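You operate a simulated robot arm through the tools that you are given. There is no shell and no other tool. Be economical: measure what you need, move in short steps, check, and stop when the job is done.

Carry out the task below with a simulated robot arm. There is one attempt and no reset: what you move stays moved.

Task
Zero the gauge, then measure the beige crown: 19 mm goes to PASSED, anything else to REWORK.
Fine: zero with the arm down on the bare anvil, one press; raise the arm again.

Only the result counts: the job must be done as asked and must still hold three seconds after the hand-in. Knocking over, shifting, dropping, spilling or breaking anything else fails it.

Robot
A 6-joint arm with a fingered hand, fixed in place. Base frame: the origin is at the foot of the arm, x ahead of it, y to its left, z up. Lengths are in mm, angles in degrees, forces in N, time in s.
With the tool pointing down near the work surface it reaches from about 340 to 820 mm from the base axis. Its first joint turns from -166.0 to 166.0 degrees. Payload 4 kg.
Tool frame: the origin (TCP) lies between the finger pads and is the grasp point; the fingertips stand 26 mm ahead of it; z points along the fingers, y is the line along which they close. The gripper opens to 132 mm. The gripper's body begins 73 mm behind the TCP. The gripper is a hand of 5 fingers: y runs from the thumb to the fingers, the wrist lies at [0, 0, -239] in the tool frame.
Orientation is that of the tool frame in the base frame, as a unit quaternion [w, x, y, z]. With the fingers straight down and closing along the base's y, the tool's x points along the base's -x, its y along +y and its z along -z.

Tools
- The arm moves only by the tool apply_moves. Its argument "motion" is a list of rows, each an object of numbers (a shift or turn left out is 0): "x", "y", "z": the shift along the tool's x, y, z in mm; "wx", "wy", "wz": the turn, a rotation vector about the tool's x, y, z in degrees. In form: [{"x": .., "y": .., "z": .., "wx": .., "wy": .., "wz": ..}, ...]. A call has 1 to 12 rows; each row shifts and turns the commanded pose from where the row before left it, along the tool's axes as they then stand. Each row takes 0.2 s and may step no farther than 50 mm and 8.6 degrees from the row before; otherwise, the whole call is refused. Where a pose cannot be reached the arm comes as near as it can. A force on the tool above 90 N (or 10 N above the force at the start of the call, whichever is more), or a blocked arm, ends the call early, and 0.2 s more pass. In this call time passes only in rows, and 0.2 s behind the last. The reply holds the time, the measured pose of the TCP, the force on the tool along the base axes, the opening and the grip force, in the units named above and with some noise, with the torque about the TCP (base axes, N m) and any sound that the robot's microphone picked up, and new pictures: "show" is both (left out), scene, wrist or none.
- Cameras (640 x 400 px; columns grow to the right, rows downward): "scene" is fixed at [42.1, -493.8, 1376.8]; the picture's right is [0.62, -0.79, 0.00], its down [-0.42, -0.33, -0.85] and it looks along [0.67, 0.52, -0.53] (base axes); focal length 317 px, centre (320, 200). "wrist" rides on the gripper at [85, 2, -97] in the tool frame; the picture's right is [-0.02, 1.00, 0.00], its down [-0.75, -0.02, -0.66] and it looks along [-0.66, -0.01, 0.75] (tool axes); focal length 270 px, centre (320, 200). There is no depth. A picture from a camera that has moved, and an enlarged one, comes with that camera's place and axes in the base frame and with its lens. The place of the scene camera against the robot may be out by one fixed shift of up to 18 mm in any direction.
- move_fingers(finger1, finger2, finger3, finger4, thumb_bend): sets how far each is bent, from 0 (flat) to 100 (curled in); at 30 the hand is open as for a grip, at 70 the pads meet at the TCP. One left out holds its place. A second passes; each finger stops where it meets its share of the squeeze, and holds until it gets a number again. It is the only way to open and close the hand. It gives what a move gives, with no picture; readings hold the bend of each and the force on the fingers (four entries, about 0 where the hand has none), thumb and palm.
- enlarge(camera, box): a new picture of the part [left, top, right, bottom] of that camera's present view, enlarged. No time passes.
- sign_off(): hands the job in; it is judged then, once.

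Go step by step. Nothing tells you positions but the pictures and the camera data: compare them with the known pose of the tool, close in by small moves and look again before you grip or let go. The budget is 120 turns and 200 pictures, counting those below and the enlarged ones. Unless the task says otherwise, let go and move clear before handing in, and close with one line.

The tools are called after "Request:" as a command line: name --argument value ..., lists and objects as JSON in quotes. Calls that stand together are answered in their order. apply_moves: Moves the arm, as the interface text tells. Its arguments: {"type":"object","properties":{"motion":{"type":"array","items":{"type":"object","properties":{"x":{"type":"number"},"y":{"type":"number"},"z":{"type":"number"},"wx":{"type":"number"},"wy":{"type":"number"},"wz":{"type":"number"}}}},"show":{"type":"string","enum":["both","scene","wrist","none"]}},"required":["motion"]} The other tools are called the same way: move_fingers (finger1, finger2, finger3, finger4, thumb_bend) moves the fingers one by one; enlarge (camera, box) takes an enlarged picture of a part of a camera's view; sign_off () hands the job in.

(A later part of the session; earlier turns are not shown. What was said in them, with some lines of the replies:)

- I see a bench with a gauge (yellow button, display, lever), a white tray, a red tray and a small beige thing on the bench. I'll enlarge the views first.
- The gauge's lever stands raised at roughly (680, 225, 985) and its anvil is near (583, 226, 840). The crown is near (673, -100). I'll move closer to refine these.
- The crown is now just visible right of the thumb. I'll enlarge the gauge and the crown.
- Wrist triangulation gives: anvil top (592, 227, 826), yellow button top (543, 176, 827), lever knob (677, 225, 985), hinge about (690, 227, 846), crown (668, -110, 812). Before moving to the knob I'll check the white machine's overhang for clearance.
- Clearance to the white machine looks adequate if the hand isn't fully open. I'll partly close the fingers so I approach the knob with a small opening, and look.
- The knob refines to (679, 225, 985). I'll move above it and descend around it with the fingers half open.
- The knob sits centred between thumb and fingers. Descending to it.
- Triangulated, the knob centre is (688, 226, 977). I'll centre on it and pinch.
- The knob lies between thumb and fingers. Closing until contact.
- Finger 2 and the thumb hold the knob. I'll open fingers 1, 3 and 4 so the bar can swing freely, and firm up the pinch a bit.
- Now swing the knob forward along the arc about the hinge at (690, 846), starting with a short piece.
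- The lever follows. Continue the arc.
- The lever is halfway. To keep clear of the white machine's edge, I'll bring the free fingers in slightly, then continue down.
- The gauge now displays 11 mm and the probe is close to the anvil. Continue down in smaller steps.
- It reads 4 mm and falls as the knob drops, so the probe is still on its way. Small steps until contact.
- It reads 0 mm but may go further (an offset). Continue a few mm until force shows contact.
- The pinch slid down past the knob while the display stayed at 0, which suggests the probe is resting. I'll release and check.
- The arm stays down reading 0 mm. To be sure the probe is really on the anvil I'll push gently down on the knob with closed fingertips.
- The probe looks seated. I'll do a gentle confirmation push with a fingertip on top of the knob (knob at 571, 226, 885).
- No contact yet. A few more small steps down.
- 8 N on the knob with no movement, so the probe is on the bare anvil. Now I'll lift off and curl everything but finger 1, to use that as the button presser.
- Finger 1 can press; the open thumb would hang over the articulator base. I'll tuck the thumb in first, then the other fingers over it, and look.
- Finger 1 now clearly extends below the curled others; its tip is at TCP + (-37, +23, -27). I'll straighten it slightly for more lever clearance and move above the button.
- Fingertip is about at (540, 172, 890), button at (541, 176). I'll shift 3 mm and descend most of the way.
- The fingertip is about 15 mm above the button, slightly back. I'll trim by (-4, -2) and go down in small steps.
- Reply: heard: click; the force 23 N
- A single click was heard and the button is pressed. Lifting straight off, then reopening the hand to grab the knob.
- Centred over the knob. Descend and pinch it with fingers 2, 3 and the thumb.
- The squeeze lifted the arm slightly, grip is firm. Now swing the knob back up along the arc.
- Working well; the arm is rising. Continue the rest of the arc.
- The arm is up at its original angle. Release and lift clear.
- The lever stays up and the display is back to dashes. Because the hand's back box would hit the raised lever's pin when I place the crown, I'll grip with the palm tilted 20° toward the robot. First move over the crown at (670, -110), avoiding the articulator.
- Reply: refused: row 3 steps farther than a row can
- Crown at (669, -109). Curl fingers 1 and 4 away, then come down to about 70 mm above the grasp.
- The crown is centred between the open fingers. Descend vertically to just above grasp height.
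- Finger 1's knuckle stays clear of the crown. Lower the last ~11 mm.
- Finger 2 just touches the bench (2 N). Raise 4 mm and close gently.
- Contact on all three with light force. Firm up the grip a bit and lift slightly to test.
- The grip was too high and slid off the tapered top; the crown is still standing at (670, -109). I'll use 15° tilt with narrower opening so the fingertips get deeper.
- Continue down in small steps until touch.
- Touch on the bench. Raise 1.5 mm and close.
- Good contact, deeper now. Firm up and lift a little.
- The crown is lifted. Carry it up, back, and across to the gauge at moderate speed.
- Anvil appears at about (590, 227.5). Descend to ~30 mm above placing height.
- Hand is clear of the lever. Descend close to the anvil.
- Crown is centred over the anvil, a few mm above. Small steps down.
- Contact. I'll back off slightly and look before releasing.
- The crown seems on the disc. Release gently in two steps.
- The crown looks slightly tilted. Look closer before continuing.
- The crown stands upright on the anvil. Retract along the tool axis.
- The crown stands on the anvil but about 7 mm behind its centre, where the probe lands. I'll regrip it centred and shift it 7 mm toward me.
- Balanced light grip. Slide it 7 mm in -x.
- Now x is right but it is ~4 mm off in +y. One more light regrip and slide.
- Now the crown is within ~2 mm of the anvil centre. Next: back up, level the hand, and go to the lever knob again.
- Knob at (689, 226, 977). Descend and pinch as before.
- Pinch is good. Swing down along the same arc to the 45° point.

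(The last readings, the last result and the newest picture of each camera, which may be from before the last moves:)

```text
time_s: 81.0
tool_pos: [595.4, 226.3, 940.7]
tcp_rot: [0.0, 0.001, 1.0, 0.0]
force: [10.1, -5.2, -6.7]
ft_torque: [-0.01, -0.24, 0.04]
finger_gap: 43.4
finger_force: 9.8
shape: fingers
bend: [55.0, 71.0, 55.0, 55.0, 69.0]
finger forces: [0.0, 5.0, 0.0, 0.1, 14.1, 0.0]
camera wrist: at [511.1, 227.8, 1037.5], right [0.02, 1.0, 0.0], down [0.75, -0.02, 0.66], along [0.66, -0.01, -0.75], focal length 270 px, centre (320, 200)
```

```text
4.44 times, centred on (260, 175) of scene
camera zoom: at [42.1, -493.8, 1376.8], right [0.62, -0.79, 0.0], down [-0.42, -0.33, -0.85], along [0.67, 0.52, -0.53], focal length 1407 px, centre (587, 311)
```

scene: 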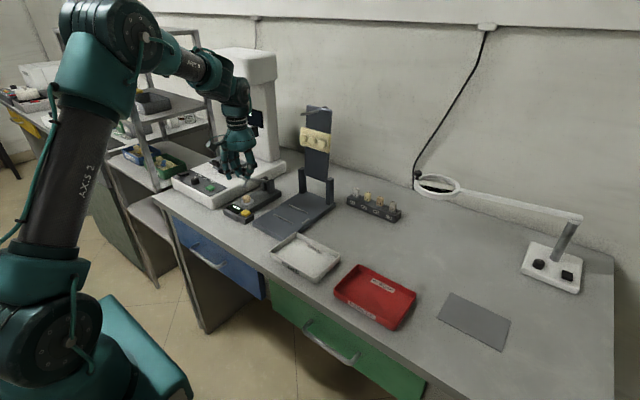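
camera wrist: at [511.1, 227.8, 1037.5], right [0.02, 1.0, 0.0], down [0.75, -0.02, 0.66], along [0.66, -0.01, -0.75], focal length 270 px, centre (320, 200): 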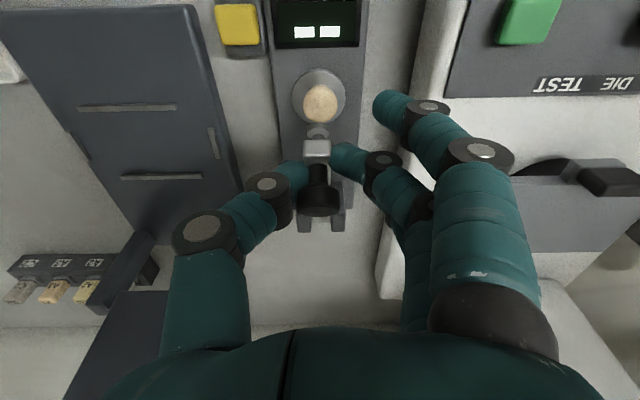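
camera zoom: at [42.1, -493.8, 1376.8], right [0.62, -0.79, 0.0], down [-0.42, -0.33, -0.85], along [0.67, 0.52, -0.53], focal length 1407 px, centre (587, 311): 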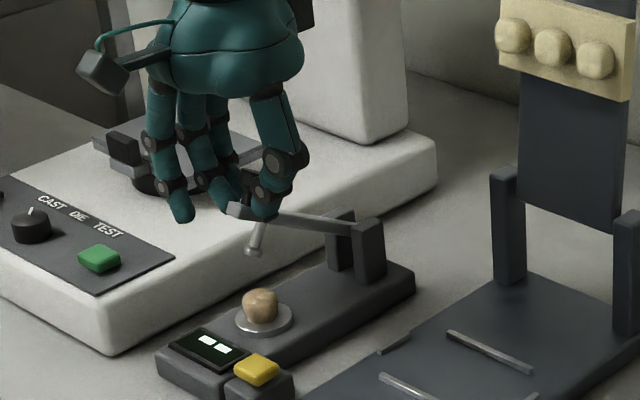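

Now small steps down until the probe touches the crown.

Request:
apply_moves --motion '[{"x": 6.8, "z": 7.7}, {"x": 4.5, "z": 6}]' --show "wrist"

Request:
enlarge --camera "scene" --box '[220, 130, 300, 220]'

```text
time_s: 81.6
tool_pos: [584.6, 226.2, 924.2]
tcp_rot: [0.0, 0.0, 1.0, -0.001]
force: [10.1, -6.5, -5.4]
ft_torque: [-0.09, -0.22, -0.01]
finger_gap: 43.6
finger_force: 8.7
shape: fingers
bend: [55.0, 71.0, 55.0, 55.0, 69.0]
finger forces: [0.0, 4.7, 0.0, 0.0, 13.2, 0.1]
camera wrist: at [499.3, 227.9, 1023.1], right [0.02, 1.0, 0.0], down [0.75, -0.02, 0.66], along [0.66, -0.01, -0.75], focal length 270 px, centre (320, 200)
```

wrist: 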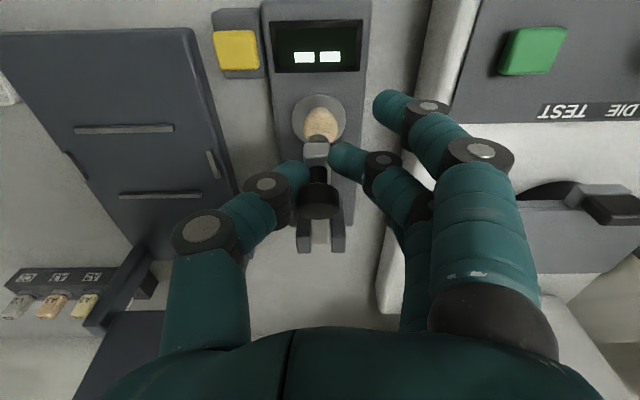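

```text
4.44 times, centred on (260, 175) of scene
camera zoom: at [42.1, -493.8, 1376.8], right [0.62, -0.79, 0.0], down [-0.42, -0.33, -0.85], along [0.67, 0.52, -0.53], focal length 1407 px, centre (587, 311)
```

zoom: 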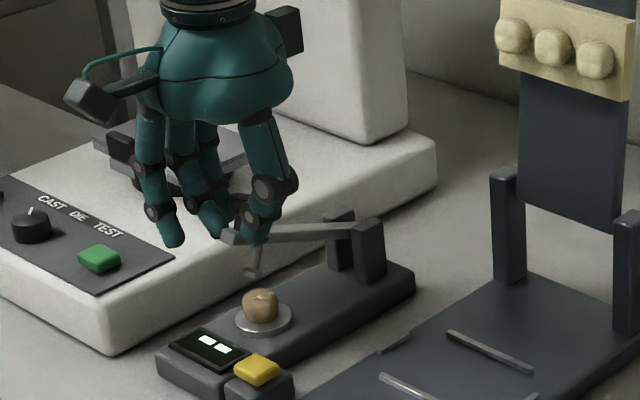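

Request:
apply_moves --motion '[{"x": 2, "z": 3}, {"x": 1.5, "z": 3}]' --show "wrist"

Request:
enlarge --camera "scene" --box '[230, 150, 290, 220]'

```text
time_s: 82.2
tool_pos: [580.7, 226.1, 919.5]
tcp_rot: [0.0, 0.0, 1.0, 0.0]
force: [8.1, -5.4, -2.5]
ft_torque: [-0.1, -0.19, -0.04]
finger_gap: 43.7
finger_force: 9.1
shape: fingers
bend: [55.0, 71.0, 55.0, 55.0, 69.0]
finger forces: [0.1, 4.7, 0.0, 0.1, 13.6, 0.1]
camera wrist: at [496.3, 227.8, 1016.8], right [0.02, 1.0, 0.0], down [0.75, -0.02, 0.66], along [0.66, -0.01, -0.75], focal length 270 px, centre (320, 200)
```

wrist: 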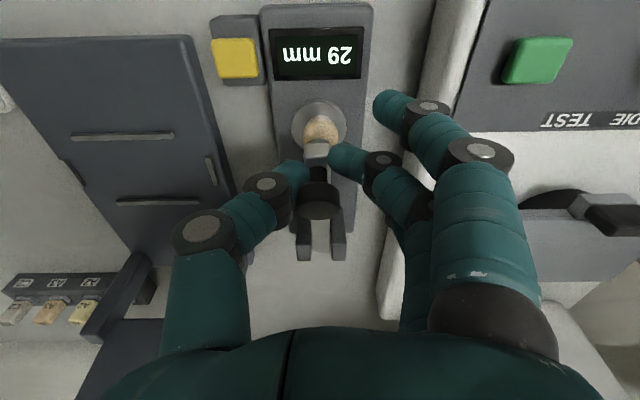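

```text
5.71 times, centred on (260, 185) of scene
camera zoom: at [42.1, -493.8, 1376.8], right [0.62, -0.79, 0.0], down [-0.42, -0.33, -0.85], along [0.67, 0.52, -0.53], focal length 1809 px, centre (663, 286)
```

zoom: 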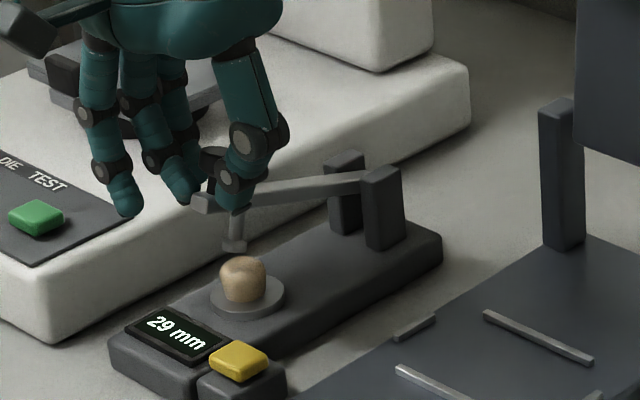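

The zeroed gauge now reads live (29 mm, not yet touching). Continue down.

Request:
apply_moves --motion '[{"x": 1.5, "z": 3}, {"x": 1.5, "z": 3}, {"x": 1, "z": 3}]' --show "wrist"

Request:
enlarge --camera "scene" --box '[230, 150, 290, 220]'

```text
time_s: 83.0
tool_pos: [576.0, 225.5, 909.1]
tcp_rot: [0.001, 0.001, 1.0, 0.0]
force: [8.4, -3.3, -2.7]
ft_torque: [-0.06, -0.24, -0.05]
finger_gap: 43.4
finger_force: 8.6
shape: fingers
bend: [55.0, 71.0, 55.0, 55.0, 69.0]
finger forces: [0.0, 6.1, 0.1, 0.1, 11.1, 0.0]
camera wrist: at [492.0, 227.2, 1008.0], right [0.02, 1.0, 0.0], down [0.75, -0.02, 0.66], along [0.66, -0.01, -0.75], focal length 270 px, centre (320, 200)
```

wrist: 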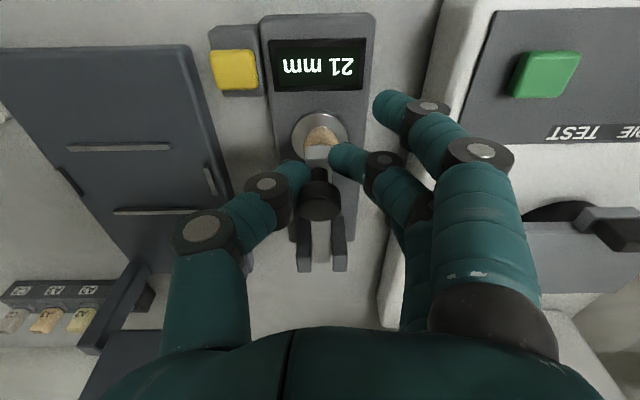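

```text
5.71 times, centred on (260, 185) of scene
camera zoom: at [42.1, -493.8, 1376.8], right [0.62, -0.79, 0.0], down [-0.42, -0.33, -0.85], along [0.67, 0.52, -0.53], focal length 1809 px, centre (663, 286)
```

zoom: 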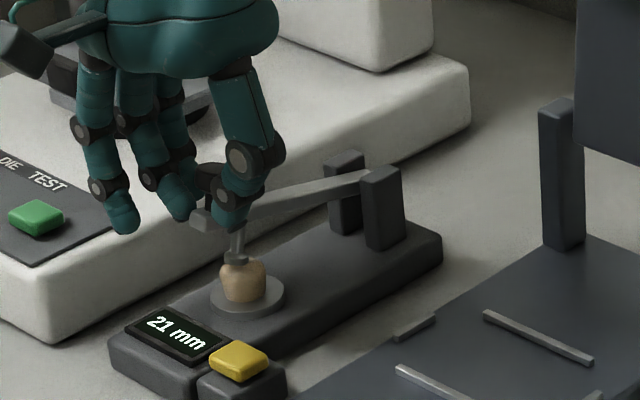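

Reads 21 mm, nearly touching. Two finer steps.

Request:
apply_moves --motion '[{"x": 0.5, "z": 1.5}, {"x": 0.4, "z": 1.5}]' --show "wrist"

Request:
enlarge --camera "scene" --box '[240, 175, 280, 220]'

```text
time_s: 83.6
tool_pos: [576.4, 225.7, 906.8]
tcp_rot: [0.0, -0.001, 1.0, 0.0]
force: [6.3, -6.6, 0.2]
ft_torque: [-0.11, -0.18, -0.04]
finger_gap: 43.5
finger_force: 9.9
shape: fingers
bend: [55.0, 71.0, 55.0, 55.0, 69.0]
finger forces: [0.0, 5.3, 0.0, 0.1, 13.6, 0.1]
camera wrist: at [491.3, 227.5, 1004.9], right [0.02, 1.0, 0.0], down [0.75, -0.02, 0.66], along [0.66, -0.01, -0.75], focal length 270 px, centre (320, 200)
```

wrist: 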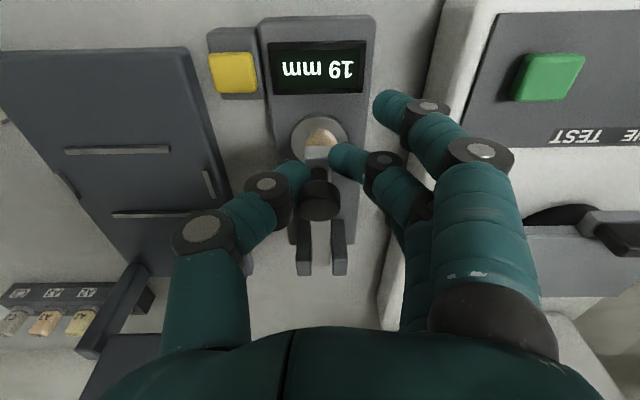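

```text
8.89 times, centred on (260, 198) of scene
camera zoom: at [42.1, -493.8, 1376.8], right [0.62, -0.79, 0.0], down [-0.42, -0.33, -0.85], along [0.67, 0.52, -0.53], focal length 2814 px, centre (853, 222)
```

zoom: 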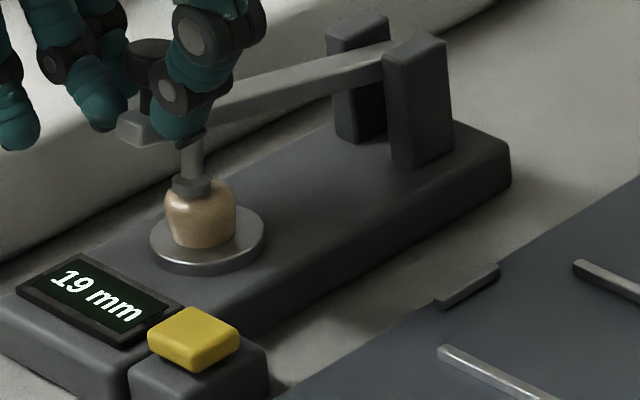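

It reads 19 mm, but I need to confirm contact; press a bit more.

Request:
apply_moves --motion '[{"x": 0.4, "z": 1.5}, {"x": 0.4, "z": 1.5}]' --show "wrist"

Request:
enlarge --camera "scene" --box '[240, 175, 280, 220]'

```text
time_s: 84.2
tool_pos: [575.4, 225.0, 904.3]
tcp_rot: [0.001, 0.001, 1.0, 0.001]
force: [8.9, -7.3, 11.9]
ft_torque: [-0.19, -0.15, -0.04]
finger_gap: 43.4
finger_force: 13.0
shape: fingers
bend: [55.0, 71.0, 55.0, 55.0, 71.0]
finger forces: [0.0, 7.4, 0.1, 0.0, 18.2, 0.0]
camera wrist: at [490.8, 227.3, 1003.0], right [0.02, 1.0, 0.0], down [0.75, -0.02, 0.66], along [0.66, -0.01, -0.75], focal length 270 px, centre (320, 200)
```

wrist: 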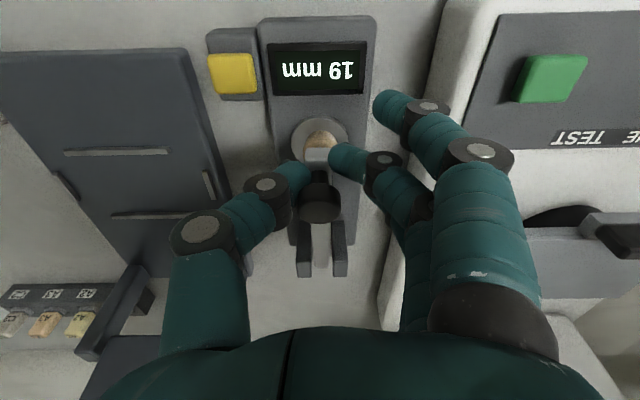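

```text
8.89 times, centred on (260, 198) of scene
camera zoom: at [42.1, -493.8, 1376.8], right [0.62, -0.79, 0.0], down [-0.42, -0.33, -0.85], along [0.67, 0.52, -0.53], focal length 2814 px, centre (853, 222)
```

zoom: 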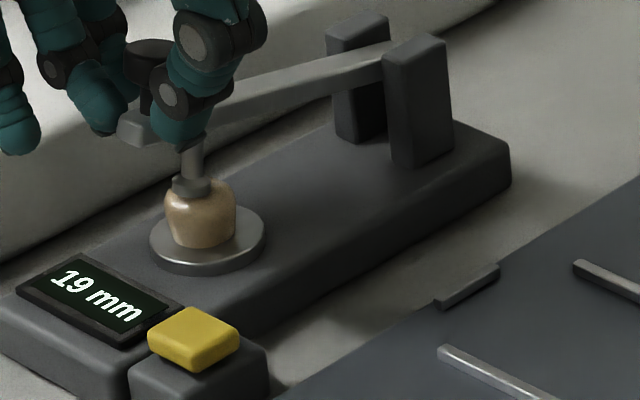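

Force rose while the reading held at 19 mm: the crown is 19 mm, so it goes to PASSED. Raise the arm again along the arc.

Request:
apply_moves --motion '[{"x": -0.8, "z": -3}, {"x": -2, "z": -6}, {"x": -3, "z": -6}, {"x": -3.5, "z": -6}, {"x": -4.4, "z": -6}, {"x": -6.8, "z": -7.7}, {"x": -7.4, "z": -7.1}, {"x": -8, "z": -6.5}]'

Request:
enlarge --camera "scene" --box '[220, 120, 300, 220]'

```text
time_s: 86.0
tool_pos: [610.6, 225.3, 952.8]
tcp_rot: [-0.001, 0.0, 1.0, 0.0]
force: [-10.0, -2.3, 10.4]
ft_torque: [0.06, 0.18, -0.11]
finger_gap: 43.1
finger_force: 10.5
shape: fingers
bend: [55.0, 72.0, 55.0, 55.0, 70.0]
finger forces: [0.0, 8.7, 0.1, 0.0, 12.6, 0.0]
camera wrist: at [526.0, 227.7, 1050.4], right [0.02, 1.0, 0.0], down [0.75, -0.02, 0.66], along [0.66, -0.01, -0.75], focal length 270 px, centre (320, 200)
```

scene: 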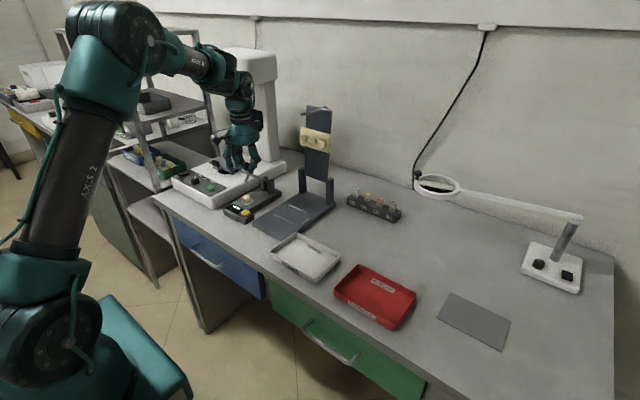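
wrist: 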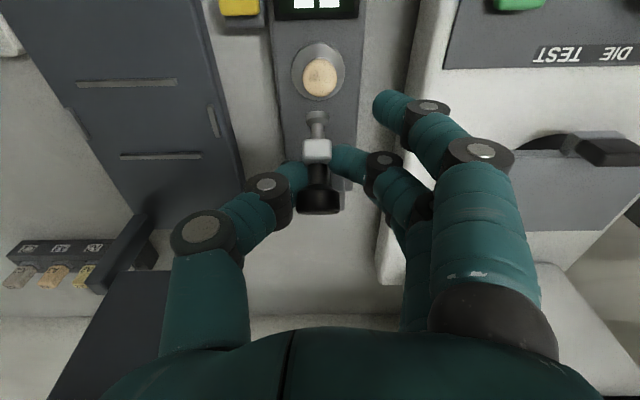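

```text
4.00 times, centred on (260, 170) of scene
camera zoom: at [42.1, -493.8, 1376.8], right [0.62, -0.79, 0.0], down [-0.42, -0.33, -0.85], along [0.67, 0.52, -0.53], focal length 1266 px, centre (560, 320)
```

zoom: 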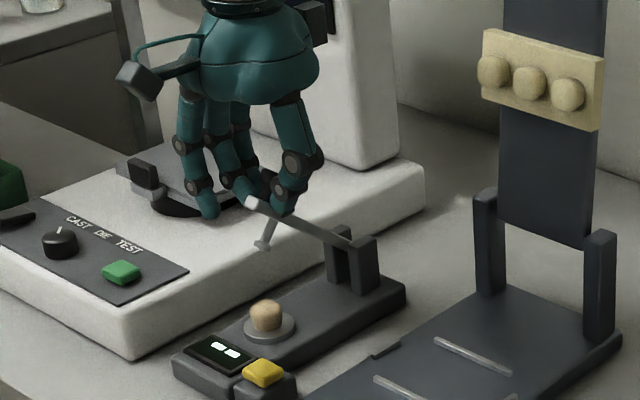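

Crown undisturbed. Finish raising.

Request:
apply_moves --motion '[{"x": -8.4, "z": -5.6}, {"x": -8.9, "z": -5}, {"x": -9.3, "z": -4.2}, {"x": -9.5, "z": -3.6}, {"x": -10, "z": -2.8}, {"x": -10, "z": -2}, {"x": -10.2, "z": -1.2}, {"x": -9, "z": -0.4}]' --show "wrist"

Request:
enlarge --camera "scene" --box '[220, 120, 300, 220]'

```text
time_s: 87.8
tool_pos: [685.9, 225.1, 977.1]
tcp_rot: [0.0, 0.0, 1.0, 0.0]
force: [-1.4, 1.7, 5.2]
ft_torque: [0.12, 0.09, -0.09]
finger_gap: 40.9
finger_force: 8.7
shape: fingers
bend: [55.0, 73.0, 55.0, 55.0, 71.0]
finger forces: [0.2, 8.7, 0.1, 0.0, 8.0, 0.0]
camera wrist: at [601.6, 227.6, 1074.8], right [0.02, 1.0, 0.0], down [0.75, -0.02, 0.66], along [0.66, -0.01, -0.75], focal length 270 px, centre (320, 200)
```

wrist: 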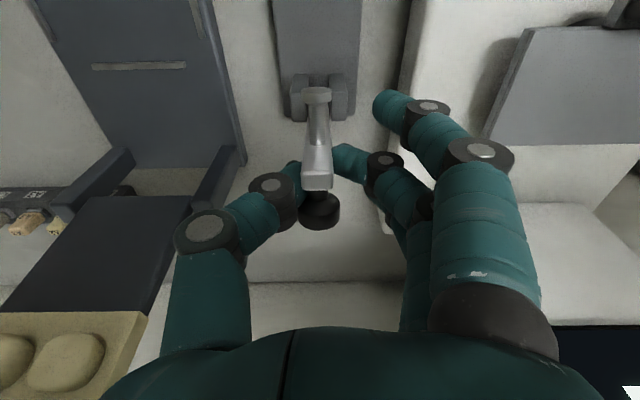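

```text
4.00 times, centred on (260, 170) of scene
camera zoom: at [42.1, -493.8, 1376.8], right [0.62, -0.79, 0.0], down [-0.42, -0.33, -0.85], along [0.67, 0.52, -0.53], focal length 1266 px, centre (560, 320)
```

zoom: 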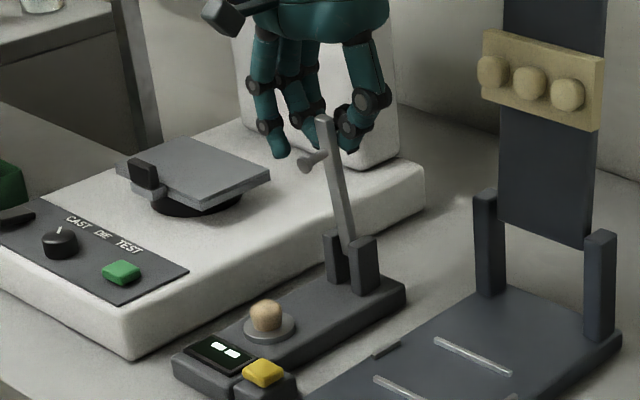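

Arm raised. Release, lift, back off, tilt and curl for the crown grasp.

Request:
move_fingers --finger2 52 --thumb_bend 52

Request:
apply_moves --motion '[{"z": -28}, {"z": -28}, {"z": -28}, {"x": 38}, {"x": 40}, {"x": 40}, {"x": 36}, {"wy": -7.5, "z": 15}, {"wy": -7.5, "z": 15}]' --show "none"

Request:
move_fingers --finger1 100 --finger2 56 --finger3 56 --finger4 100 --thumb_bend 56

Request:
apply_moves --motion '[{"z": 40}, {"z": 40}]' --show "wrist"

Request:
enlarge --camera "scene" --box '[220, 120, 300, 220]'

```text
time_s: 88.8
tool_pos: [685.7, 226.2, 976.3]
tcp_rot: [0.0, 0.0, 1.0, 0.0]
force: [0.3, -0.4, 0.7]
ft_torque: [0.02, 0.0, 0.01]
finger_gap: 64.1
finger_force: 0.0
shape: fingers
bend: [55.0, 52.0, 55.0, 55.0, 52.0]
finger forces: [0.1, 0.0, 0.0, 0.0, 0.0, 0.1]
```

```text
time_s: 90.8
tool_pos: [533.8, 224.4, 1029.0]
tcp_rot: [0.132, 0.0, 0.991, 0.0]
force: [0.1, 0.0, 0.6]
ft_torque: [-0.03, -0.02, 0.0]
finger_gap: 63.9
finger_force: 0.1
shape: fingers
bend: [55.0, 52.0, 55.0, 55.0, 52.0]
finger forces: [0.0, 0.1, 0.0, 0.0, 0.0, 0.0]
```

```text
time_s: 91.8
tool_pos: [532.7, 224.4, 1030.9]
tcp_rot: [0.131, 0.0, 0.991, 0.0]
force: [0.0, 0.4, 0.3]
ft_torque: [0.0, 0.0, 0.0]
finger_gap: 49.6
finger_force: 0.2
shape: fingers
bend: [100.0, 56.0, 56.0, 100.0, 56.0]
finger forces: [0.0, 0.0, 0.0, 0.0, 0.1, 0.0]
```

```text
time_s: 92.4
tool_pos: [554.3, 224.8, 955.4]
tcp_rot: [0.13, 0.0, 0.992, 0.0]
force: [0.6, 0.7, 0.1]
ft_torque: [0.0, 0.02, 0.01]
finger_gap: 49.5
finger_force: 0.0
shape: fingers
bend: [100.0, 56.0, 56.0, 100.0, 56.0]
finger forces: [0.1, 0.1, 0.0, 0.0, 0.1, 0.1]
camera wrist: at [447.6, 226.7, 1027.3], right [0.02, 1.0, 0.01], down [0.56, -0.02, 0.83], along [0.83, -0.01, -0.56], focal length 270 px, centre (320, 200)
```

wrist: 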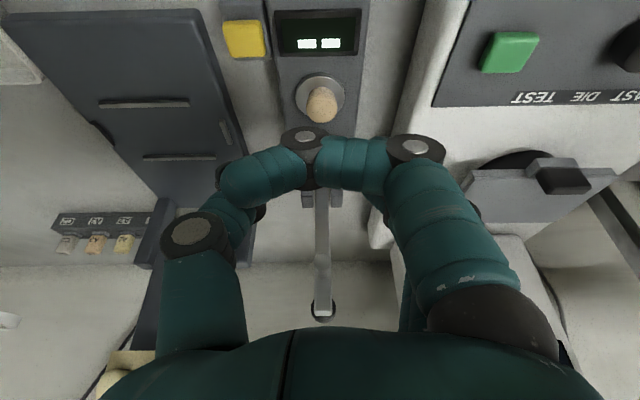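

```text
4.00 times, centred on (260, 170) of scene
camera zoom: at [42.1, -493.8, 1376.8], right [0.62, -0.79, 0.0], down [-0.42, -0.33, -0.85], along [0.67, 0.52, -0.53], focal length 1266 px, centre (560, 320)
```

zoom: 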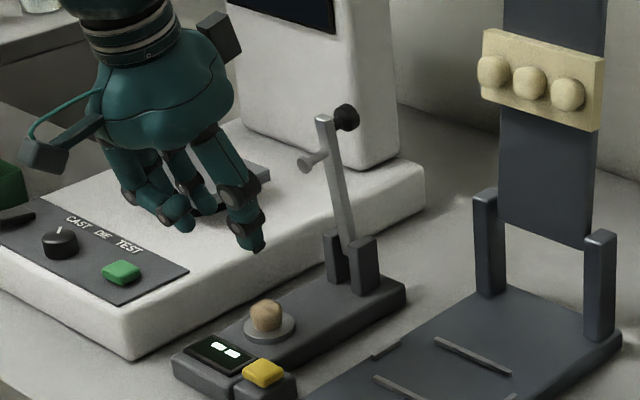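

The crown is where I left it. Descend along the tool axis to grasp depth.

Request:
apply_moves --motion '[{"z": 35}, {"z": 30}, {"z": 18}, {"x": 0.8, "z": 5}, {"x": 0.8, "z": 3.5}]' --show "none"

Request:
enlarge --camera "scene" --box '[235, 160, 290, 220]'

```text
time_s: 93.6
tool_pos: [577.1, 226.0, 864.3]
tcp_rot: [0.131, -0.001, 0.991, 0.0]
force: [0.0, 0.4, 0.0]
ft_torque: [-0.04, -0.01, 0.03]
finger_gap: 49.6
finger_force: 0.1
shape: fingers
bend: [100.0, 56.0, 56.0, 100.0, 56.0]
finger forces: [0.0, 0.0, 0.0, 0.1, 0.0, 0.0]
```

```text
6.67 times, centred on (262, 190) of scene
camera zoom: at [42.1, -493.8, 1376.8], right [0.62, -0.79, 0.0], down [-0.42, -0.33, -0.85], along [0.67, 0.52, -0.53], focal length 2111 px, centre (703, 267)
```

zoom: 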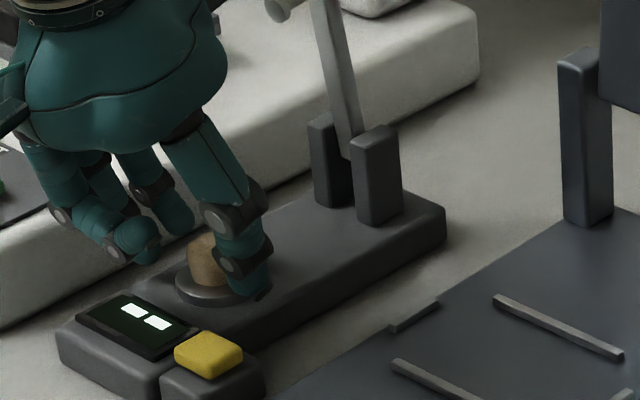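

Request:
apply_moves --motion '[{"x": -1.9, "y": -0.8, "z": 0.5}, {"x": 0.3, "z": 1}]' --show "none"

Request:
move_fingers --finger2 67 --finger3 67 --thumb_bend 67

Request:
move_fingers --finger2 70 --finger3 70 --thumb_bend 71

Request:
enlarge --camera "scene" --box '[235, 160, 290, 220]'

```text
time_s: 94.2
tool_pos: [577.4, 224.3, 864.0]
tcp_rot: [0.131, 0.0, 0.991, -0.001]
force: [-0.6, 0.0, 0.0]
ft_torque: [0.0, -0.01, -0.01]
finger_gap: 49.5
finger_force: 0.0
shape: fingers
bend: [100.0, 56.0, 56.0, 100.0, 56.0]
finger forces: [0.1, 0.0, 0.0, 0.0, 0.1, 0.1]
```

```text
time_s: 95.2
tool_pos: [577.5, 224.8, 864.2]
tcp_rot: [0.13, 0.0, 0.991, 0.0]
force: [-0.4, -0.2, 0.3]
ft_torque: [-0.01, -0.05, -0.03]
finger_gap: 45.9
finger_force: 2.9
shape: fingers
bend: [100.0, 66.0, 64.0, 100.0, 66.0]
finger forces: [0.1, 0.4, 2.7, 0.1, 2.7, 0.0]
```

```text
time_s: 96.2
tool_pos: [577.6, 225.4, 864.6]
tcp_rot: [0.131, -0.001, 0.991, 0.0]
force: [0.2, 0.4, 1.1]
ft_torque: [-0.01, -0.05, -0.03]
finger_gap: 45.3
finger_force: 7.0
shape: fingers
bend: [100.0, 67.0, 64.0, 100.0, 67.0]
finger forces: [0.0, 2.2, 5.1, 0.1, 6.2, 0.0]
```

```text
6.67 times, centred on (262, 190) of scene
camera zoom: at [42.1, -493.8, 1376.8], right [0.62, -0.79, 0.0], down [-0.42, -0.33, -0.85], along [0.67, 0.52, -0.53], focal length 2111 px, centre (703, 267)
```

zoom: 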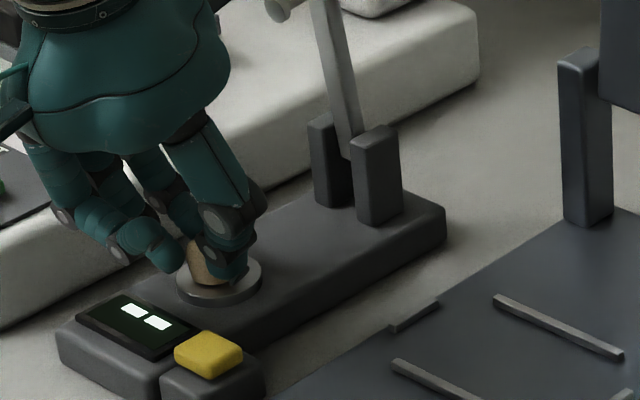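

Firm contact. Add a touch more grip and lift.

Request:
move_fingers --finger2 72 --finger3 71 --thumb_bend 72

Request:
apply_moves --motion '[{"z": -5}, {"z": -8}]' --show "none"

Request:
enlarge --camera "scene" --box '[235, 160, 290, 220]'

```text
time_s: 97.2
tool_pos: [578.5, 224.8, 864.6]
tcp_rot: [0.13, -0.001, 0.991, 0.0]
force: [0.2, 0.5, 0.7]
ft_torque: [0.0, -0.01, -0.01]
finger_gap: 45.3
finger_force: 8.8
shape: fingers
bend: [100.0, 70.0, 66.0, 100.0, 68.0]
finger forces: [0.0, 3.2, 5.9, 0.1, 8.1, 0.0]
```

```text
time_s: 97.8
tool_pos: [574.0, 225.5, 876.2]
tcp_rot: [0.131, 0.0, 0.991, 0.0]
force: [-0.6, 0.0, -0.2]
ft_torque: [0.02, -0.02, 0.02]
finger_gap: 45.2
finger_force: 8.5
shape: fingers
bend: [100.0, 70.0, 66.0, 100.0, 68.0]
finger forces: [0.0, 3.7, 4.9, 0.0, 7.9, 0.0]
```

```text
6.67 times, centred on (262, 190) of scene
camera zoom: at [42.1, -493.8, 1376.8], right [0.62, -0.79, 0.0], down [-0.42, -0.33, -0.85], along [0.67, 0.52, -0.53], focal length 2111 px, centre (703, 267)
```

zoom: 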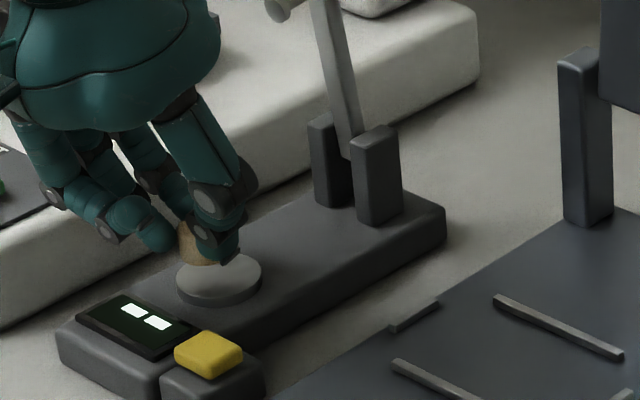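

The crown is held. Raise and carry it over the PASSED tray (centre about (517, -75)).

Request:
apply_moves --motion '[{"z": -25}, {"z": -30}, {"z": -35}]' --show "none"

Request:
apply_moves --motion '[{"y": -18}, {"y": -28}, {"y": -30}, {"y": -30}, {"y": -30}, {"y": -30}, {"y": -30}, {"y": -30}, {"y": -30}, {"y": -28}, {"y": -18}]'

Request:
enlarge --camera "scene" --box '[240, 170, 350, 290]'

```text
time_s: 98.6
tool_pos: [551.0, 223.3, 964.3]
tcp_rot: [0.131, 0.0, 0.991, 0.0]
force: [-0.2, 0.3, -0.6]
ft_torque: [-0.02, -0.02, 0.0]
finger_gap: 45.3
finger_force: 7.6
shape: fingers
bend: [100.0, 70.0, 66.0, 100.0, 68.0]
finger forces: [0.0, 3.5, 4.9, 0.0, 7.6, 0.1]
```

```text
time_s: 101.0
tool_pos: [550.4, -76.5, 963.4]
tcp_rot: [0.131, 0.0, 0.991, 0.0]
force: [-0.5, 0.6, 0.3]
ft_torque: [0.02, 0.0, 0.0]
finger_gap: 45.1
finger_force: 7.4
shape: fingers
bend: [100.0, 70.0, 66.0, 100.0, 68.0]
finger forces: [0.0, 3.3, 4.8, 0.1, 7.0, 0.1]
camera wrist: at [443.1, -75.1, 1036.7], right [0.02, 1.0, 0.01], down [0.56, -0.01, 0.83], along [0.83, -0.01, -0.56], focal length 270 px, centre (320, 200)
```

scene: 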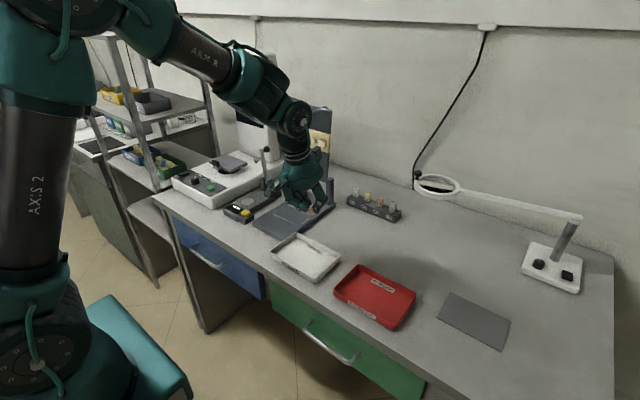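
wrist: 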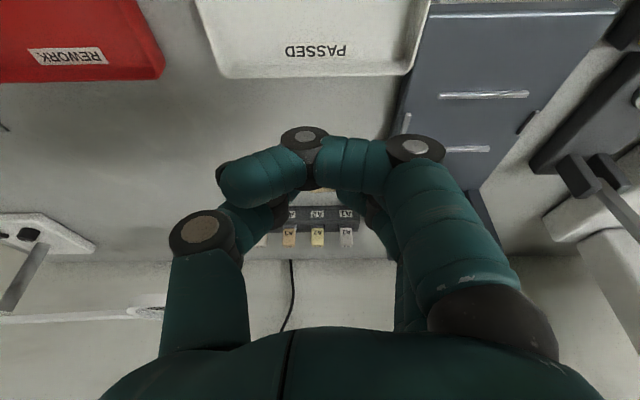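

```text
3.33 times, centred on (295, 230) of scene
camera zoom: at [42.1, -493.8, 1376.8], right [0.62, -0.79, 0.0], down [-0.42, -0.33, -0.85], along [0.67, 0.52, -0.53], focal length 1055 px, centre (403, 100)
```

zoom: 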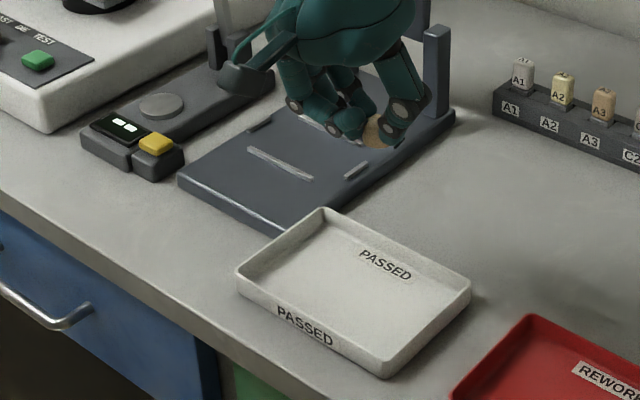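

Tray spans x≈462–571, y≈-155…-5. Move down toward (533, -77) for the crown.

Request:
apply_moves --motion '[{"x": 20, "z": 10}, {"x": 16, "z": 37}, {"x": 11.8, "z": 36.5}]'

Request:
enlarge --camera "scene" --box '[250, 190, 350, 290]'

```text
time_s: 101.8
tool_pos: [526.2, -77.3, 871.2]
tcp_rot: [0.131, 0.0, 0.991, 0.001]
force: [0.5, -0.1, -0.8]
ft_torque: [-0.01, 0.0, -0.02]
finger_gap: 45.0
finger_force: 7.3
shape: fingers
bend: [100.0, 70.0, 66.0, 100.0, 68.0]
finger forces: [0.1, 3.1, 4.9, 0.0, 6.7, 0.1]
camera wrist: at [419.3, -74.9, 942.9], right [0.02, 1.0, 0.01], down [0.56, -0.02, 0.83], along [0.83, -0.01, -0.56], focal length 270 px, centre (320, 200)
```

scene: 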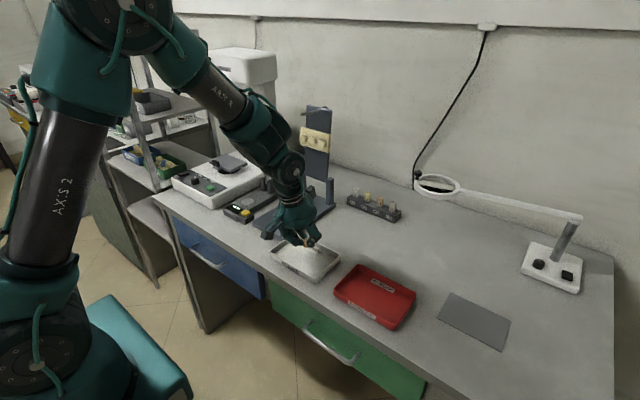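
wrist: 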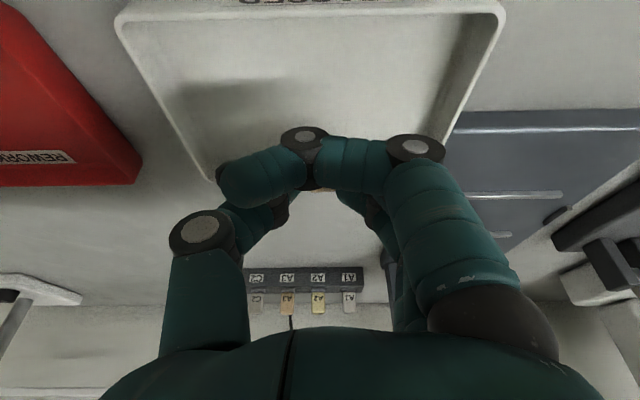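

```text
4.00 times, centred on (300, 240) of scene
camera zoom: at [42.1, -493.8, 1376.8], right [0.62, -0.79, 0.0], down [-0.42, -0.33, -0.85], along [0.67, 0.52, -0.53], focal length 1266 px, centre (400, 40)
```

zoom: 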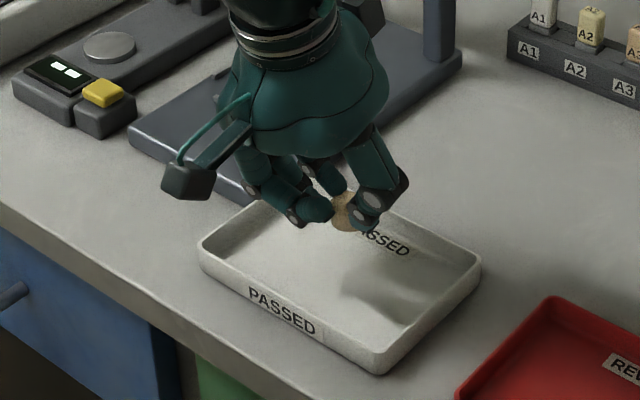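

Over the tray. Lower further, drifting 5 mm toward the middle.

Request:
apply_moves --motion '[{"x": 6, "z": 12}, {"x": 5.5, "z": 11.8}]' --show "none"

Request:
enlarge --camera "scene" --box '[270, 210, 350, 290]'

```text
time_s: 102.4
tool_pos: [520.7, -75.3, 844.4]
tcp_rot: [0.131, 0.001, 0.991, -0.001]
force: [0.1, 0.4, -0.2]
ft_torque: [-0.03, 0.03, 0.0]
finger_gap: 45.1
finger_force: 7.5
shape: fingers
bend: [100.0, 70.0, 66.0, 100.0, 68.0]
finger forces: [0.0, 3.2, 4.9, 0.0, 6.7, 0.0]
```

```text
5.00 times, centred on (310, 250) of scene
camera zoom: at [42.1, -493.8, 1376.8], right [0.62, -0.79, 0.0], down [-0.42, -0.33, -0.85], along [0.67, 0.52, -0.53], focal length 1583 px, centre (370, -50)
```

zoom: 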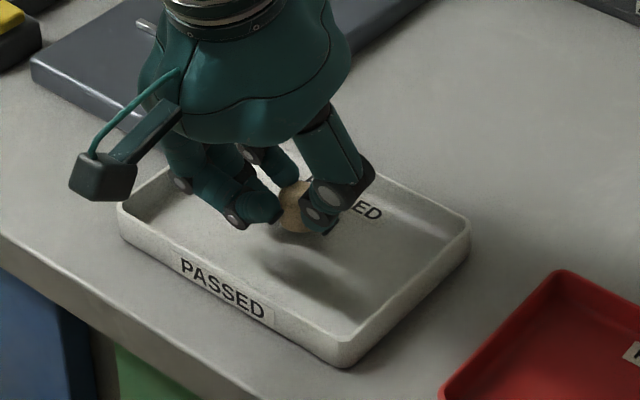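

A few mm to the tray floor. Small steps until touch.

Request:
apply_moves --motion '[{"x": 0.5, "z": 2}, {"x": 0.5, "z": 1.5}]' --show "none"

Request:
enlarge --camera "scene" --box '[270, 210, 350, 290]'

```text
time_s: 103.0
tool_pos: [522.2, -77.4, 841.1]
tcp_rot: [0.131, 0.0, 0.991, -0.001]
force: [-0.5, 0.9, 1.5]
ft_torque: [-0.01, -0.01, 0.02]
finger_gap: 44.8
finger_force: 8.0
shape: fingers
bend: [100.0, 70.0, 67.0, 100.0, 68.0]
finger forces: [0.0, 3.2, 5.6, 0.0, 7.1, 0.1]
```

```text
5.00 times, centred on (310, 250) of scene
camera zoom: at [42.1, -493.8, 1376.8], right [0.62, -0.79, 0.0], down [-0.42, -0.33, -0.85], along [0.67, 0.52, -0.53], focal length 1583 px, centre (370, -50)
```

zoom: 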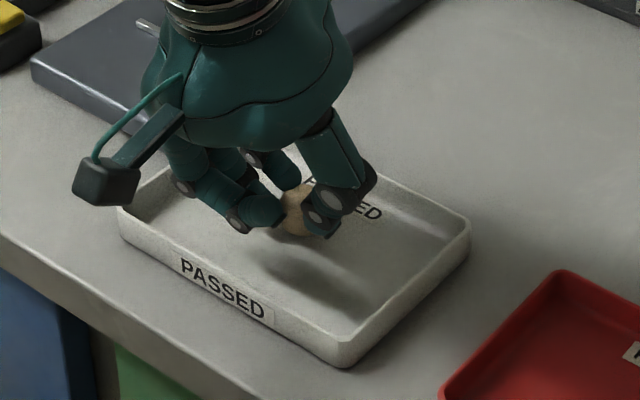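

Light touch on the tray floor (1.5 N). Release.

Request:
move_fingers --finger2 64 --finger3 62 --thumb_bend 63

Request:
move_fingers --finger2 55 --finger3 55 --thumb_bend 55

Request:
apply_moves --motion '[{"z": -10}, {"z": -30}, {"z": -45}, {"z": -45}]'

Request:
enlarge --camera "scene" --box '[220, 150, 360, 290]'

```text
time_s: 104.0
tool_pos: [521.9, -77.9, 840.3]
tcp_rot: [0.131, 0.0, 0.991, 0.0]
force: [-0.6, 0.2, 0.4]
ft_torque: [-0.03, 0.04, -0.01]
finger_gap: 46.4
finger_force: 0.0
shape: fingers
bend: [100.0, 64.0, 62.0, 100.0, 63.0]
finger forces: [0.0, 0.0, 0.1, 0.1, 0.0, 0.0]
```

```text
time_s: 105.0
tool_pos: [522.0, -77.1, 840.5]
tcp_rot: [0.131, 0.0, 0.991, 0.0]
force: [0.7, -0.1, -1.0]
ft_torque: [0.03, 0.02, 0.03]
finger_gap: 50.2
finger_force: 0.0
shape: fingers
bend: [100.0, 55.0, 55.0, 100.0, 55.0]
finger forces: [0.1, 0.1, 0.1, 0.0, 0.0, 0.0]
```

```text
time_s: 106.0
tool_pos: [486.7, -75.4, 968.1]
tcp_rot: [0.131, 0.0, 0.991, -0.001]
force: [0.2, 0.6, -1.2]
ft_torque: [0.01, 0.04, 0.0]
finger_gap: 49.8
finger_force: 0.0
shape: fingers
bend: [100.0, 55.0, 55.0, 100.0, 55.0]
finger forces: [0.0, 0.1, 0.1, 0.0, 0.1, 0.1]
camera wrist: at [380.6, -74.4, 1041.8], right [0.02, 1.0, 0.01], down [0.56, -0.02, 0.83], along [0.83, -0.01, -0.56], focal length 270 px, centre (320, 200)
```

scene: 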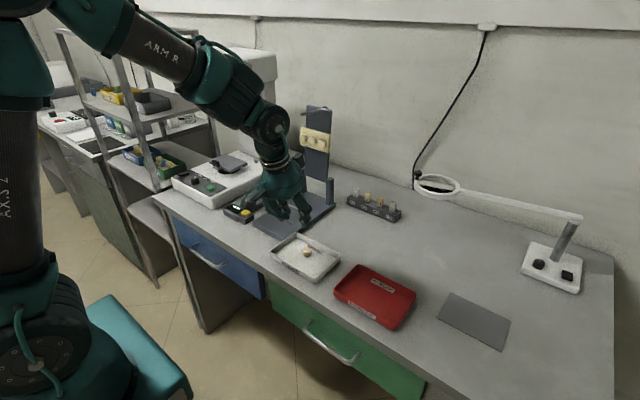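
wrist: 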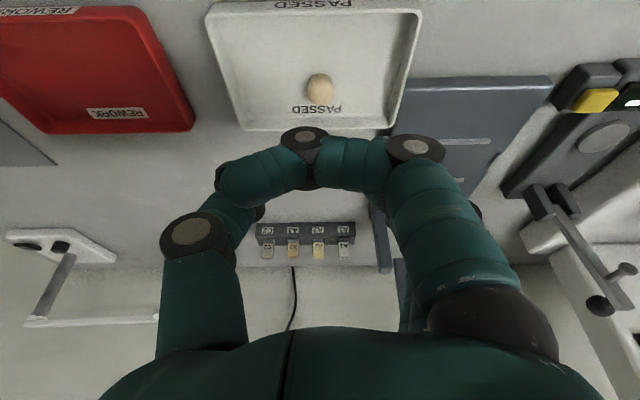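

```text
2.86 times, centred on (290, 220) of scene
camera zoom: at [42.1, -493.8, 1376.8], right [0.62, -0.79, 0.0], down [-0.42, -0.33, -0.85], along [0.67, 0.52, -0.53], focal length 905 px, centre (406, 143)
```

zoom: 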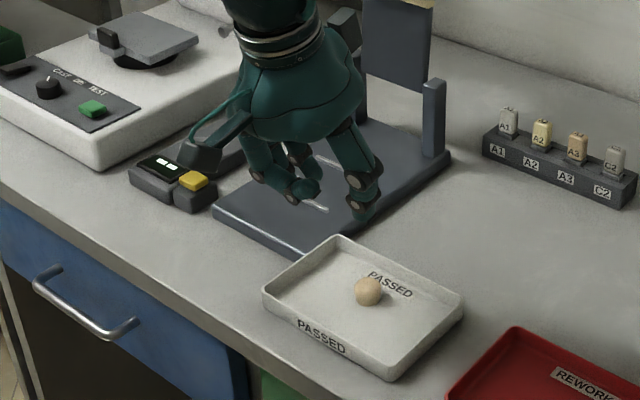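

The crown rests inside the PASSED tray, the lever arm is raised and the hand is clear. Handing in.

Request:
sign_off

```text
The job is handed in.
```

I zeroed the gauge with the arm down on the bare anvil (one press, one click heard) and raised the arm. The beige crown then measured 19 mm, so it is in the PASSED tray. I raised the arm again after measuring, and the hand is clear.
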